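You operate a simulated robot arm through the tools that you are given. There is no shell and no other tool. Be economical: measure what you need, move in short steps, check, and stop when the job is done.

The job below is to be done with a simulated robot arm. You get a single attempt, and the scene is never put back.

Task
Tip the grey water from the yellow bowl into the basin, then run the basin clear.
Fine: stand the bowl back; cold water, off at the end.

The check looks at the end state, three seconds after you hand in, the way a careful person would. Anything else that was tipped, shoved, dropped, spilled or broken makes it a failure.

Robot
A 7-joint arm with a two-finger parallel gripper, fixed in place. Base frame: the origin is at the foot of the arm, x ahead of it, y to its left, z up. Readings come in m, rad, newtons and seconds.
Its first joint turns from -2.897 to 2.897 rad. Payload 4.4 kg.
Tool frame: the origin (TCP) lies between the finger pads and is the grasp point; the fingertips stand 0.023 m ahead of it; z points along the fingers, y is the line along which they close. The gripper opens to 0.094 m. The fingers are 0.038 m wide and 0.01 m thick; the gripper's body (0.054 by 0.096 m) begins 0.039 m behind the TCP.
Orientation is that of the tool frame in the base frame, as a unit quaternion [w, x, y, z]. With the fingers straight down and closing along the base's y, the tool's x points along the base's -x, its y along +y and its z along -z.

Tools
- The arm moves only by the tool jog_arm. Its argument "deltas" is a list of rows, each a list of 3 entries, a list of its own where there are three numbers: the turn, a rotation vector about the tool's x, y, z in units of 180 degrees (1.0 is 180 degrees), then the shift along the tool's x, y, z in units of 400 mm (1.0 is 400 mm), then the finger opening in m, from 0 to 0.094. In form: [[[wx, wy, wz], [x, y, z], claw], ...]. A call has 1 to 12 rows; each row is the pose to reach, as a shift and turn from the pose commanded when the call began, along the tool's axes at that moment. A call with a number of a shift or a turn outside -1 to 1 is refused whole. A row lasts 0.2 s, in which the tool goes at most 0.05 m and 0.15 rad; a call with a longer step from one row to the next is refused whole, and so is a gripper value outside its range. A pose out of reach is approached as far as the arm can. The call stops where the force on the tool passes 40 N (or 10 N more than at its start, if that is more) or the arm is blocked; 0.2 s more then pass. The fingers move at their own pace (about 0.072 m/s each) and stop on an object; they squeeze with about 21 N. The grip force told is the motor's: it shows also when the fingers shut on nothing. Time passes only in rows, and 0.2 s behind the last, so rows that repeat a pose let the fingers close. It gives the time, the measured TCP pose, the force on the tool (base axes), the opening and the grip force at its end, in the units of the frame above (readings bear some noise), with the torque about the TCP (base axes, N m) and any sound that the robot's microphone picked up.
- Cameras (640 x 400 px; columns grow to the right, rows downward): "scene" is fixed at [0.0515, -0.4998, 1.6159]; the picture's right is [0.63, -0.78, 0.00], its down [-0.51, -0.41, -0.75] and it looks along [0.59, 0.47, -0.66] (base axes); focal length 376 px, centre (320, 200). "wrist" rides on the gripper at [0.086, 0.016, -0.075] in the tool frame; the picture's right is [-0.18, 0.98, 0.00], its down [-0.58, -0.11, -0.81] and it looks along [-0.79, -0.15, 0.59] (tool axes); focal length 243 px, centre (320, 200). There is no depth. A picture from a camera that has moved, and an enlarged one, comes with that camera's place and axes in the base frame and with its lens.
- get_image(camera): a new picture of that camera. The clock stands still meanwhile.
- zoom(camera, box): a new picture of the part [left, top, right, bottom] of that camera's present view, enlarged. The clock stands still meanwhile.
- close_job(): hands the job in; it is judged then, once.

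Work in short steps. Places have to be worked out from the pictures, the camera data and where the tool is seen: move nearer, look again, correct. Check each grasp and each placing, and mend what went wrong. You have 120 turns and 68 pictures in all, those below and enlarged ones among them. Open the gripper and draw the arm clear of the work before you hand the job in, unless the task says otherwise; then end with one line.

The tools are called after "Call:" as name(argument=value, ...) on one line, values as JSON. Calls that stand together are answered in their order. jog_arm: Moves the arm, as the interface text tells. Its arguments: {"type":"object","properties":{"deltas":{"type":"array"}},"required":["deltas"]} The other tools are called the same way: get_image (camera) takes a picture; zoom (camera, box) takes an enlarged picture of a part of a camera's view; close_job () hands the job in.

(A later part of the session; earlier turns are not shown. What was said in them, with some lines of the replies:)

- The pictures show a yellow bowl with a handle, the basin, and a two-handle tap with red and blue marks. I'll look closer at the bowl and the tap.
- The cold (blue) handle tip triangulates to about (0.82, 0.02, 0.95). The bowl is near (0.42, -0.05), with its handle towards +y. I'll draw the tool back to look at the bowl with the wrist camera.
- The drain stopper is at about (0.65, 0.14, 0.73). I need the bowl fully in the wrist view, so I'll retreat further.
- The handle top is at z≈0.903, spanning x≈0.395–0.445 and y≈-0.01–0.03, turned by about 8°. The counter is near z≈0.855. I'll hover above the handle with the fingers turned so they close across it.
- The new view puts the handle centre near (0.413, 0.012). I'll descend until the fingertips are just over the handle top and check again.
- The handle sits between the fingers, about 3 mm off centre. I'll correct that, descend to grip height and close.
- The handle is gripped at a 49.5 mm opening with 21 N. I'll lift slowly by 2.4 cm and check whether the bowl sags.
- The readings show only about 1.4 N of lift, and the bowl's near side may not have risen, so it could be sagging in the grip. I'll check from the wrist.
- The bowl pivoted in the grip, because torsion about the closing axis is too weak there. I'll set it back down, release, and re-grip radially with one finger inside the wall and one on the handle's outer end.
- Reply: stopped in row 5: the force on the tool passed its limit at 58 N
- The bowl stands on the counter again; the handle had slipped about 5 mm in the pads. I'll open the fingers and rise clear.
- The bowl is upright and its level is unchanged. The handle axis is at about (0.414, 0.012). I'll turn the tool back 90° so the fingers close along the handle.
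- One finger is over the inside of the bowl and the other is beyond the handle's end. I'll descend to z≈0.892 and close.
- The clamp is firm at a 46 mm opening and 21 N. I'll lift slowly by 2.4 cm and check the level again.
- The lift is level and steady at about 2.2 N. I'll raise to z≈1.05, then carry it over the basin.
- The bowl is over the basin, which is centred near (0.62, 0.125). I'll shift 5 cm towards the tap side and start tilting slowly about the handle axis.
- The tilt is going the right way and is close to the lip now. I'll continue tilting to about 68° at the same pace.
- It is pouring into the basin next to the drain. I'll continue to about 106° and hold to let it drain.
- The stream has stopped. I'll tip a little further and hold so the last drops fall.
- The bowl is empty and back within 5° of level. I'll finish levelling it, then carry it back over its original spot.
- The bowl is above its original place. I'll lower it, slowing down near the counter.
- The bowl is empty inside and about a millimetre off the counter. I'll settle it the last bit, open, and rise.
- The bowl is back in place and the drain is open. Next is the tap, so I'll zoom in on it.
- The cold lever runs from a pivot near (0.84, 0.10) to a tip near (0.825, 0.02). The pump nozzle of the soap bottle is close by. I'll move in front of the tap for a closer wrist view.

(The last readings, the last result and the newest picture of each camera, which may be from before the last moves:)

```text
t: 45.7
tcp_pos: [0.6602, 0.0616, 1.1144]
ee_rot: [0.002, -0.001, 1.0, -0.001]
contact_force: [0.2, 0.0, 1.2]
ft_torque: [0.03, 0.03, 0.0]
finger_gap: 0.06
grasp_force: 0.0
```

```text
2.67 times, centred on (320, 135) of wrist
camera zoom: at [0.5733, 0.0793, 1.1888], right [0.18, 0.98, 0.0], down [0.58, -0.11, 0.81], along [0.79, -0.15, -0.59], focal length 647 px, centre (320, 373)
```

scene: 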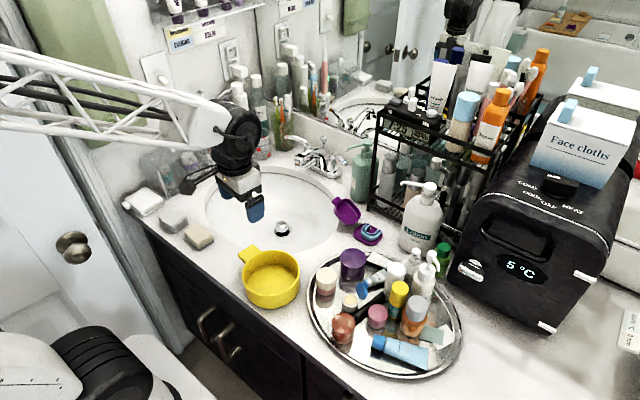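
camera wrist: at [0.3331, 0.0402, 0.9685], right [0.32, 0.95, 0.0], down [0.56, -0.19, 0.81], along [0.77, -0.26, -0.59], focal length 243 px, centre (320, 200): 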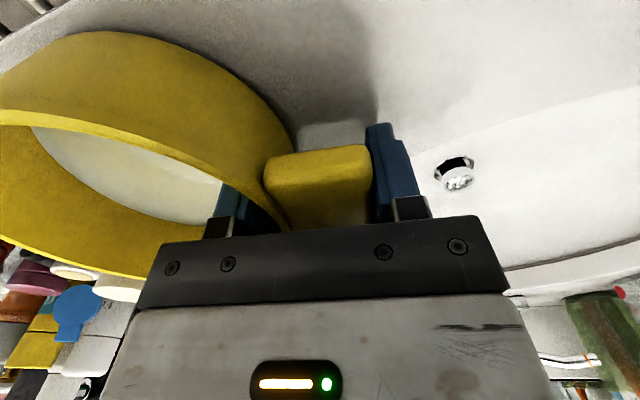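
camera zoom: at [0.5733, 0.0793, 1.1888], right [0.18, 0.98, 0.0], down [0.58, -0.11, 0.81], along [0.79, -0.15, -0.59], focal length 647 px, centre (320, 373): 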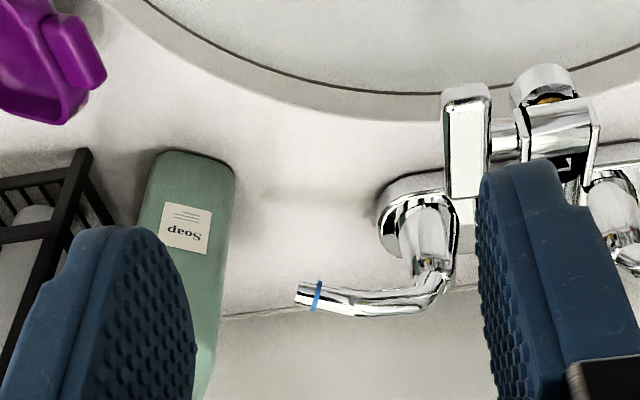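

The cold lever runs from (0.836, 0.095) to (0.826, 0.019) at z≈0.945, with the backsplash at x≈0.93 and the pump nozzle well clear. I'll move above it with the fingers closing along x to straddle it.

Call:
jog_arm(deltas=[[[0, 0, 0.0455], [-0.04, -0.005, 0.0], 0.06], [[0, 0, 0.091], [-0.08, -0.01, 0], 0.06], [[0, 0, 0.1365], [-0.12, -0.015, 0], 0.06], [[0, 0, 0.182], [-0.16, -0.02, 0], 0.06], [[0, 0, 0.2275], [-0.2, -0.025, 0], 0.06], [[0, 0, 0.273], [-0.24, -0.03, 0], 0.06], [[0, 0, 0.3185], [-0.28, -0.035, 0], 0.06], [[0, 0, 0.364], [-0.32, -0.04, 0], 0.06], [[0, 0, 0.4095], [-0.36, -0.045, 0.01], 0.06], [[0, 0, 0.455], [-0.4, -0.05, 0.02], 0.06], [[0, 0, 0.5], [-0.425, -0.05, 0.035], 0.06], [[0, 0, 0.5], [-0.425, -0.05, 0.035], 0.06]])

Call:
get_image(camera="wrist")

Call:
zoom(camera="scene", box=[240, 70, 432, 190])

```text
t: 48.3
tcp_pos: [0.8295, 0.0422, 1.099]
ee_rot: [0.0, 0.707, 0.707, 0.0]
contact_force: [0.6, 0.1, -0.7]
ft_torque: [0.0, -0.01, 0.01]
finger_gap: 0.06
grasp_force: 0.0
```

```text
28 pictures are left
camera wrist: at [0.8461, 0.1297, 1.1749], right [0.98, -0.18, 0.0], down [-0.11, -0.58, 0.81], along [-0.15, -0.79, -0.59], focal length 243 px, centre (320, 200)
```

wrist: 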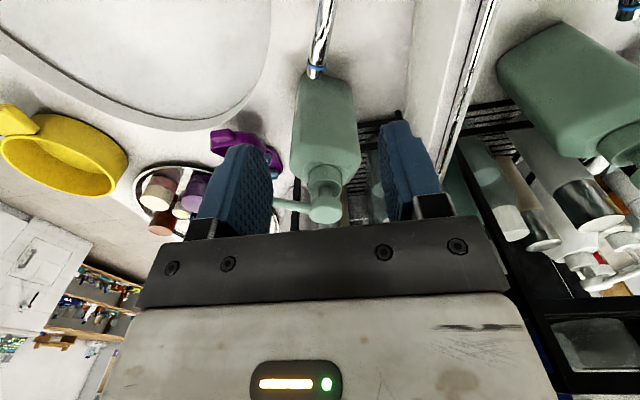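

```text
3.33 times, centred on (336, 130) of scene
camera zoom: at [0.0515, -0.4998, 1.6159], right [0.63, -0.78, 0.0], down [-0.51, -0.41, -0.75], along [0.59, 0.47, -0.66], focal length 1252 px, centre (267, 433)
```

zoom: 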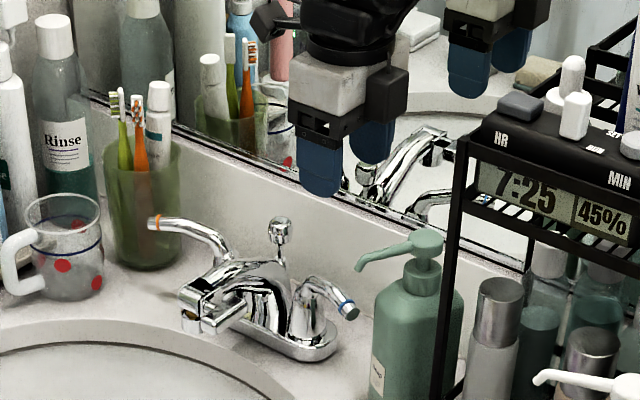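

The fingers are above the lever, with about 4 cm clear of the soap bottle. I'll descend to straddle the lever at z≈0.95.

Call:
jog_arm(deltas=[[[0, 0, 0], [0, 0, 0.06], 0.06], [[0, 0, 0], [0, 0, 0.13], 0.06], [[0, 0, 0], [0, 0, 0.2], 0.06], [[0, 0, 0], [0, 0, 0.26], 0.06], [[0, 0, 0], [0, 0, 0.31], 0.06], [[0, 0, 0], [0, 0, 0.35], 0.06], [[0, 0, 0], [0, 0, 0.372], 0.06]])

Call:
get_image(camera="wrist")

Call:
zoom(camera="scene", box=[260, 100, 388, 180])

```text
t: 49.9
tcp_pos: [0.8298, 0.0414, 0.9516]
ee_rot: [0.001, 0.706, 0.708, 0.0]
contact_force: [0.2, 0.0, -0.2]
ft_torque: [0.0, -0.03, 0.0]
finger_gap: 0.06
grasp_force: 0.0
```

```text
26 pictures are left
camera wrist: at [0.8458, 0.1293, 1.0266], right [0.98, -0.18, 0.0], down [-0.11, -0.58, 0.81], along [-0.15, -0.79, -0.59], focal length 243 px, centre (320, 200)
```

wrist: 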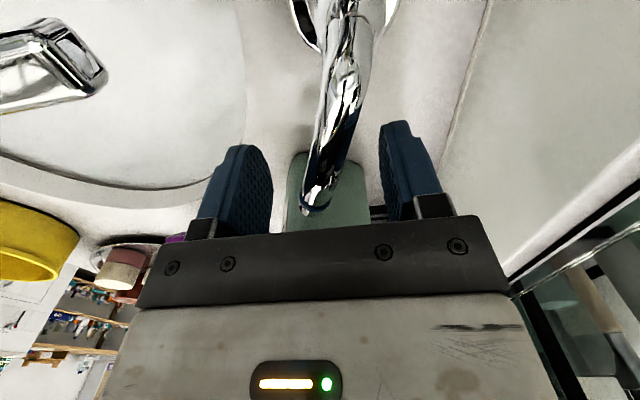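

```text
5.00 times, centred on (324, 140) of scene
camera zoom: at [0.0515, -0.4998, 1.6159], right [0.63, -0.78, 0.0], down [-0.51, -0.41, -0.75], along [0.59, 0.47, -0.66], focal length 1879 px, centre (300, 500)
```

zoom: 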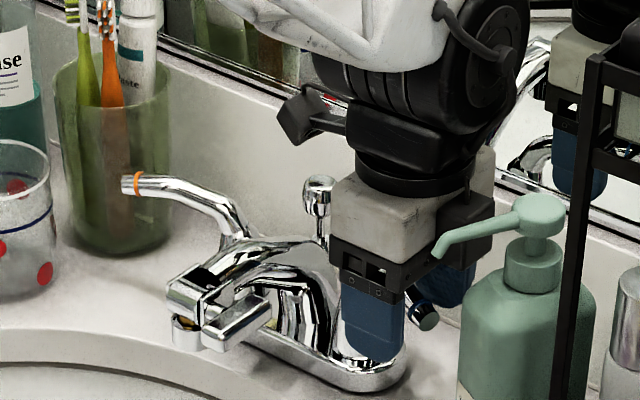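

The lever is well between the fingers. I'll narrow the gap and pull its tip gently towards the front (-x), listening for water.

Call:
jog_arm(deltas=[[[0, 0, 0], [0, 0, 0], 0.036], [[0, 0, 0], [0, 0, 0], 0.036], [[0, 0, 0], [0, -0.02, 0], 0.036], [[0, 0, 0], [0, -0.04, 0], 0.036], [[0, 0, 0], [0.003, -0.06, 0], 0.036], [[0, 0, 0], [0.006, -0.08, 0], 0.036], [[0, 0, 0], [0.01, -0.1, 0], 0.036]])

Call:
get_image(camera="scene")

```text
t: 51.5
tcp_pos: [0.7884, 0.0469, 0.9519]
ee_rot: [0.0, 0.706, 0.708, 0.001]
contact_force: [0.3, 0.0, 0.0]
ft_torque: [-0.01, -0.01, -0.02]
finger_gap: 0.0362
grasp_force: 0.3
```

```text
24 pictures are left
```

scene: 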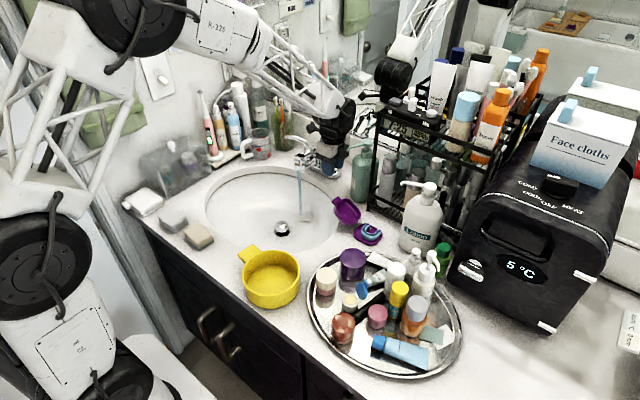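

Cold water is running from the spout. I'll look at the stream and the basin.

Call:
zoom(camera="scene", box=[190, 140, 366, 255])

```text
3.48 times, centred on (278, 198) of scene
camera zoom: at [0.0515, -0.4998, 1.6159], right [0.63, -0.78, 0.0], down [-0.51, -0.41, -0.75], along [0.59, 0.47, -0.66], focal length 1307 px, centre (466, 209)
```

zoom: 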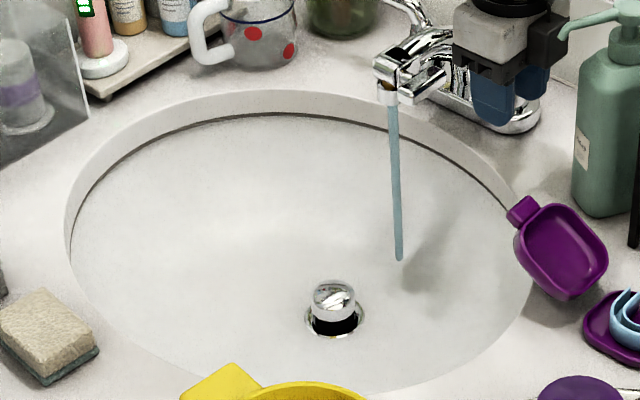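

The stream lands in the basin and drains. I'll hold for several seconds to rinse.

Call:
jog_arm(deltas=[[[0, 0, 0], [0, 0, 0], 0.036], [[0, 0, 0], [0, 0, 0], 0.036], [[0, 0, 0], [0, 0, 0], 0.036], [[0, 0, 0], [0, 0, 0], 0.036], [[0, 0, 0], [0, 0, 0], 0.036], [[0, 0, 0], [0, 0, 0], 0.036], [[0, 0, 0], [0, 0, 0], 0.036], [[0, 0, 0], [0, 0, 0], 0.036], [[0, 0, 0], [0, 0, 0], 0.036], [[0, 0, 0], [0, 0, 0], 0.036], [[0, 0, 0], [0, 0, 0], 0.036], [[0, 0, 0], [0, 0, 0], 0.036]])

Call:
jog_arm(deltas=[[[0, 0, 0], [0, 0, 0], 0.036], [[0, 0, 0], [0, 0, 0], 0.036], [[0, 0, 0], [0, 0, 0], 0.036], [[0, 0, 0], [0, 0, 0], 0.036], [[0, 0, 0], [0, 0, 0], 0.036], [[0, 0, 0], [0, 0, 0], 0.036], [[0, 0, 0], [0, 0, 0], 0.036], [[0, 0, 0], [0, 0, 0], 0.036], [[0, 0, 0], [0, 0, 0], 0.036], [[0, 0, 0], [0, 0, 0], 0.036], [[0, 0, 0], [0, 0, 0], 0.036], [[0, 0, 0], [0, 0, 0], 0.036]])

Call:
jog_arm(deltas=[[[0, 0, 0], [0, 0, 0], 0.036], [[0, 0, 0], [0, 0, 0], 0.036], [[0, 0, 0], [0, 0, 0], 0.036], [[0, 0, 0], [0, 0, 0], 0.036], [[0, 0, 0], [0, 0, 0], 0.036], [[0, 0, 0], [0, 0, 0], 0.036], [[0, 0, 0], [0, 0, 0], 0.036], [[0, 0, 0], [0, 0, 0], 0.036], [[0, 0, 0], [0, 0, 0], 0.036], [[0, 0, 0], [0, 0, 0], 0.036], [[0, 0, 0], [0, 0, 0], 0.036], [[0, 0, 0], [0, 0, 0], 0.036]])

Call:
zoom(camera="scene", box=[190, 140, 366, 255])

Call:
get_image(camera="wrist")

```text
t: 54.1
tcp_pos: [0.789, 0.0453, 0.9513]
ee_rot: [0.001, 0.706, 0.708, 0.001]
contact_force: [-0.2, -1.0, 0.2]
ft_torque: [0.03, 0.03, -0.02]
finger_gap: 0.0363
grasp_force: 0.1
```

```text
t: 56.7
tcp_pos: [0.7884, 0.0466, 0.9515]
ee_rot: [0.001, 0.706, 0.708, 0.0]
contact_force: [-0.8, 0.4, -0.2]
ft_torque: [0.03, 0.01, -0.01]
finger_gap: 0.0359
grasp_force: 0.1
```

```text
t: 59.3
tcp_pos: [0.7895, 0.0451, 0.9511]
ee_rot: [0.001, 0.706, 0.708, 0.001]
contact_force: [-0.3, -0.9, 0.8]
ft_torque: [-0.01, -0.01, -0.03]
finger_gap: 0.0363
grasp_force: 0.0
```

```text
3.48 times, centred on (278, 198) of scene
camera zoom: at [0.0515, -0.4998, 1.6159], right [0.63, -0.78, 0.0], down [-0.51, -0.41, -0.75], along [0.59, 0.47, -0.66], focal length 1307 px, centre (466, 209)
```

zoom: 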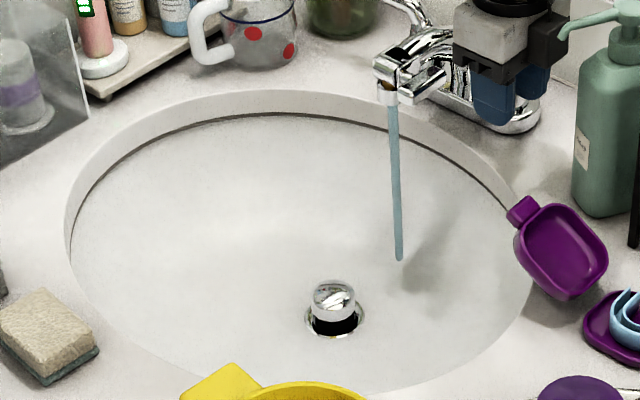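

```text
21 pictures are left
camera wrist: at [0.8059, 0.1335, 1.0268], right [0.98, -0.18, 0.0], down [-0.11, -0.58, 0.81], along [-0.15, -0.79, -0.59], focal length 243 px, centre (320, 200)
```

wrist: 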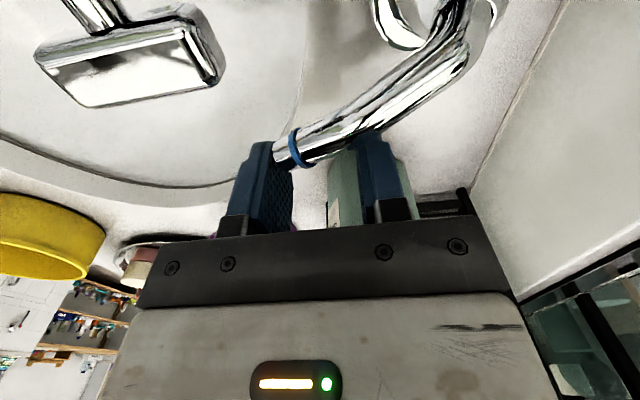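

The basin looks clean after about 9 s of rinsing. I'll run one short spell more, then push the lever back to shut it.

Call:
jog_arm(deltas=[[[0, 0, 0], [0, 0, 0], 0.036], [[0, 0, 0], [0, 0, 0], 0.036], [[0, 0, 0], [0, 0, 0], 0.036], [[0, 0, 0], [0, 0, 0], 0.036], [[0, 0, 0], [0, 0, 0], 0.036], [[0, 0, 0], [0, 0, 0], 0.036], [[0, 0, 0], [0, 0, 0], 0.036], [[0, 0, 0], [0, 0, 0], 0.036], [[0, 0, 0], [0, 0, 0], 0.036], [[0, 0, 0], [0, 0, 0], 0.036], [[0, 0, 0], [0, 0, 0], 0.036], [[0, 0, 0], [0, 0, 0], 0.036]])

Call:
jog_arm(deltas=[[[0, 0, 0], [0, 0.02, 0], 0.036], [[0, 0, 0], [-0.002, 0.04, 0], 0.036], [[0, 0, 0], [-0.004, 0.06, 0], 0.036], [[0, 0, 0], [-0.006, 0.08, 0], 0.036], [[0, 0, 0], [-0.008, 0.1, 0], 0.036], [[0, 0, 0], [-0.01, 0.115, 0], 0.036], [[0, 0, 0], [-0.01, 0.125, 0], 0.036], [[0, 0, 0], [-0.01, 0.133, 0], 0.036]])

Call:
zoom(camera="scene", box=[190, 140, 366, 255])

Call:
get_image(camera="wrist")

```text
t: 61.9
tcp_pos: [0.7883, 0.0473, 0.9523]
ee_rot: [0.001, 0.706, 0.708, 0.0]
contact_force: [0.1, -0.2, -0.8]
ft_torque: [-0.01, 0.0, 0.02]
finger_gap: 0.0361
grasp_force: 0.0
```

```text
t: 62.7
tcp_pos: [0.8111, 0.0412, 0.9503]
ee_rot: [0.001, 0.708, 0.706, -0.001]
contact_force: [4.8, -26.6, 0.1]
ft_torque: [-0.37, -0.08, -1.31]
finger_gap: 0.0392
grasp_force: 45.1
stopped in row 3: the force on the tool passed its limit at 59 N (the readings are from after the stop); the commanded pose is now the measured one
```

```text
3.48 times, centred on (278, 198) of scene
camera zoom: at [0.0515, -0.4998, 1.6159], right [0.63, -0.78, 0.0], down [-0.51, -0.41, -0.75], along [0.59, 0.47, -0.66], focal length 1307 px, centre (466, 209)
```

zoom: 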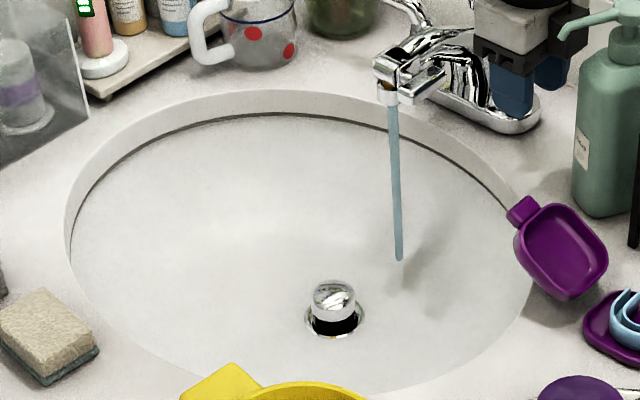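

```text
19 pictures are left
camera wrist: at [0.8279, 0.1287, 1.0257], right [0.98, -0.19, 0.0], down [-0.11, -0.58, 0.81], along [-0.15, -0.79, -0.59], focal length 243 px, centre (320, 200)
```

wrist: 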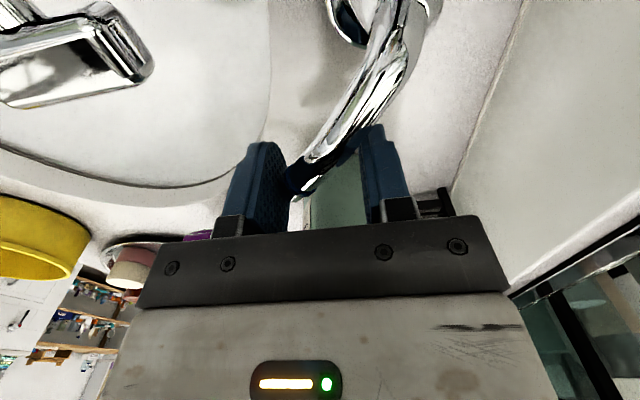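

The lever wedged diagonally between the narrow fingers and water still runs. I'll widen the gap so only the front finger pushes, then push it back to the off position.

Call:
jog_arm(deltas=[[[0, 0, 0], [0, 0, 0], 0.064], [[0, 0, 0], [0, 0, 0], 0.064], [[0, 0, 0], [0, 0.02, 0], 0.064], [[0, 0, 0], [0, 0.04, 0], 0.064], [[0, 0, 0], [0, 0.06, 0], 0.064], [[0, 0, 0], [0, 0.08, 0], 0.064], [[0, 0, 0], [0, 0.095, 0], 0.064], [[0, 0, 0], [0, 0.105, 0], 0.064]])

Call:
zoom(camera="scene", box=[190, 110, 382, 230])

Call:
get_image(camera="wrist")

```text
t: 64.5
tcp_pos: [0.8513, 0.043, 0.9503]
ee_rot: [0.001, 0.707, 0.707, -0.001]
contact_force: [-21.5, -2.3, 2.5]
ft_torque: [-0.09, 0.15, -0.21]
finger_gap: 0.0735
grasp_force: 10.2
```

```text
3.33 times, centred on (286, 170) of scene
camera zoom: at [0.0515, -0.4998, 1.6159], right [0.63, -0.78, 0.0], down [-0.51, -0.41, -0.75], along [0.59, 0.47, -0.66], focal length 1252 px, centre (433, 300)
```

zoom: 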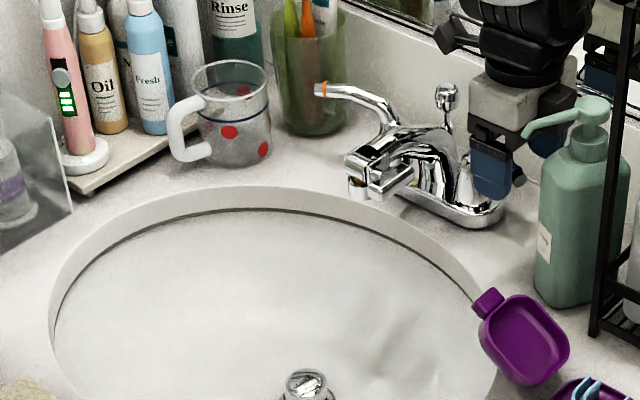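

```text
17 pictures are left
camera wrist: at [0.8684, 0.1301, 1.0252], right [0.98, -0.18, 0.0], down [-0.11, -0.58, 0.81], along [-0.15, -0.79, -0.59], focal length 243 px, centre (320, 200)
```

wrist: 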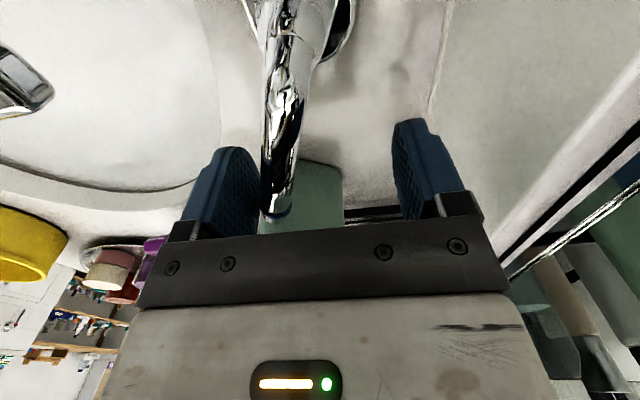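

The water has stopped and the lever is against its stop. I'll back off 1 cm so I don't touch it, then rise straight up.

Call:
jog_arm(deltas=[[[0, 0, 0], [0, -0.02, 0], 0.074], [[0, 0, 0], [0, -0.03, 0], 0.074], [[0, 0, 0], [0, -0.03, -0.04], 0.074], [[0, 0, 0], [0, -0.03, -0.12], 0.074], [[0, 0, 0], [0, -0.03, -0.22], 0.074], [[0, 0, 0], [0, -0.03, -0.32], 0.074], [[0, 0, 0], [0, -0.03, -0.42], 0.074], [[0, 0, 0], [0, -0.03, -0.52], 0.074]])

Call:
get_image(camera="scene")

Call:
zoom(camera="scene", box=[190, 110, 382, 230])

```text
t: 66.3
tcp_pos: [0.8403, 0.0443, 1.1577]
ee_rot: [0.0, 0.707, 0.707, -0.001]
contact_force: [0.6, 0.8, -0.2]
ft_torque: [0.01, 0.0, 0.0]
finger_gap: 0.0741
grasp_force: 0.2
```

```text
16 pictures are left
```

scene: 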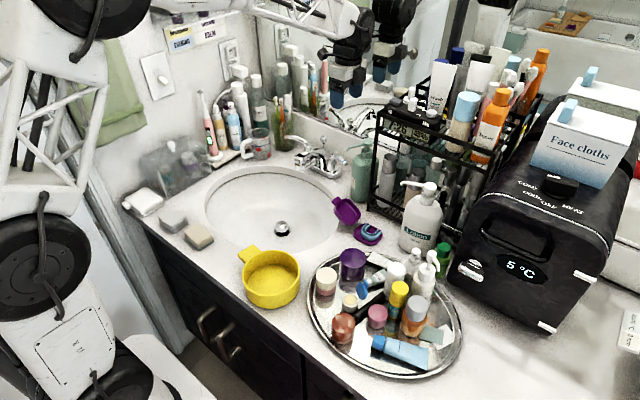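

```text
3.33 times, centred on (286, 170) of scene
camera zoom: at [0.0515, -0.4998, 1.6159], right [0.63, -0.78, 0.0], down [-0.51, -0.41, -0.75], along [0.59, 0.47, -0.66], focal length 1252 px, centre (433, 300)
```

zoom: 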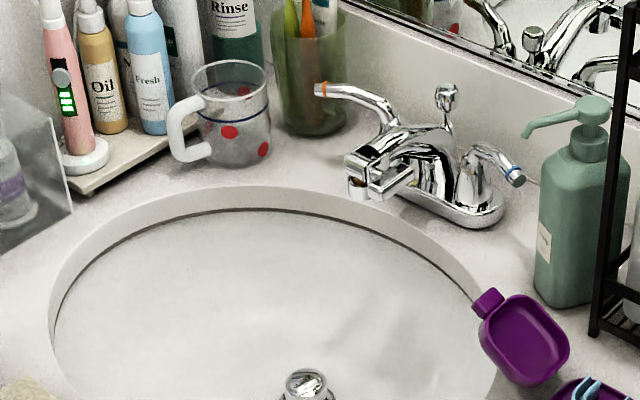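

The tap is off and everything stands as before. I'll draw the arm clear and take a final close look at the basin and the bowl.

Call:
jog_arm(deltas=[[[0, 0, 0], [0.03, -0.1, -0.02], 0.08], [[0, 0, 0], [0.06, -0.2, -0.04], 0.09], [[0, 0, 0], [0.09, -0.3, -0.06], 0.09], [[0, 0, 0], [0.12, -0.4, -0.08], 0.09], [[0, 0, 0], [0.15, -0.5, -0.1], 0.09], [[0, 0, 0], [0.18, -0.6, -0.12], 0.09], [[0, 0, 0], [0.21, -0.7, -0.14], 0.09], [[0, 0, 0], [0.24, -0.8, -0.16], 0.09], [[0, 0, 0], [0.27, -0.9, -0.18], 0.09]])

Call:
zoom(camera="scene", box=[190, 160, 370, 320])

Call:
get_image(camera="scene")

```text
t: 68.3
tcp_pos: [0.4789, 0.151, 1.23]
ee_rot: [0.0, 0.708, 0.706, -0.001]
contact_force: [0.2, 0.1, -0.8]
ft_torque: [0.02, 0.0, 0.01]
finger_gap: 0.0899
grasp_force: 0.0
```

```text
2.50 times, centred on (280, 240) of scene
camera zoom: at [0.0515, -0.4998, 1.6159], right [0.63, -0.78, 0.0], down [-0.51, -0.41, -0.75], along [0.59, 0.47, -0.66], focal length 939 px, centre (420, 100)
```

zoom: 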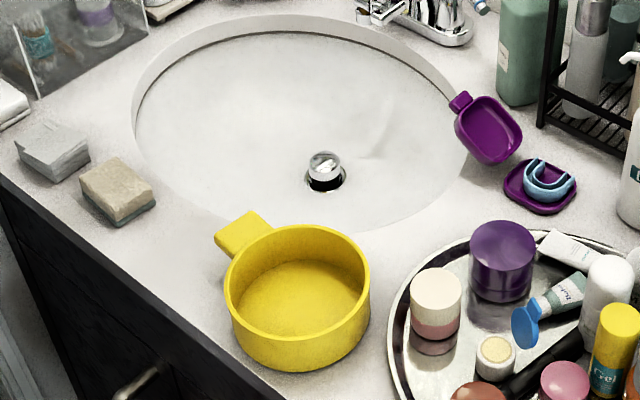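

```text
13 pictures are left
```

scene: 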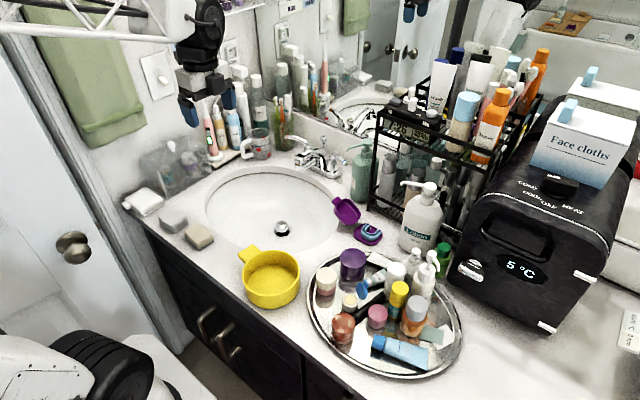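

The basin is clear, the bowl stands empty in its place, and the cold tap is off. The gripper is open and well away from the work, so I'm handing in.

Call:
close_job()

```text
The job is handed in.
```

The grey water is tipped into the basin and rinsed away with cold water; the tap is off, the empty bowl is back where it stood, and nothing else looks disturbed in the final pictures.
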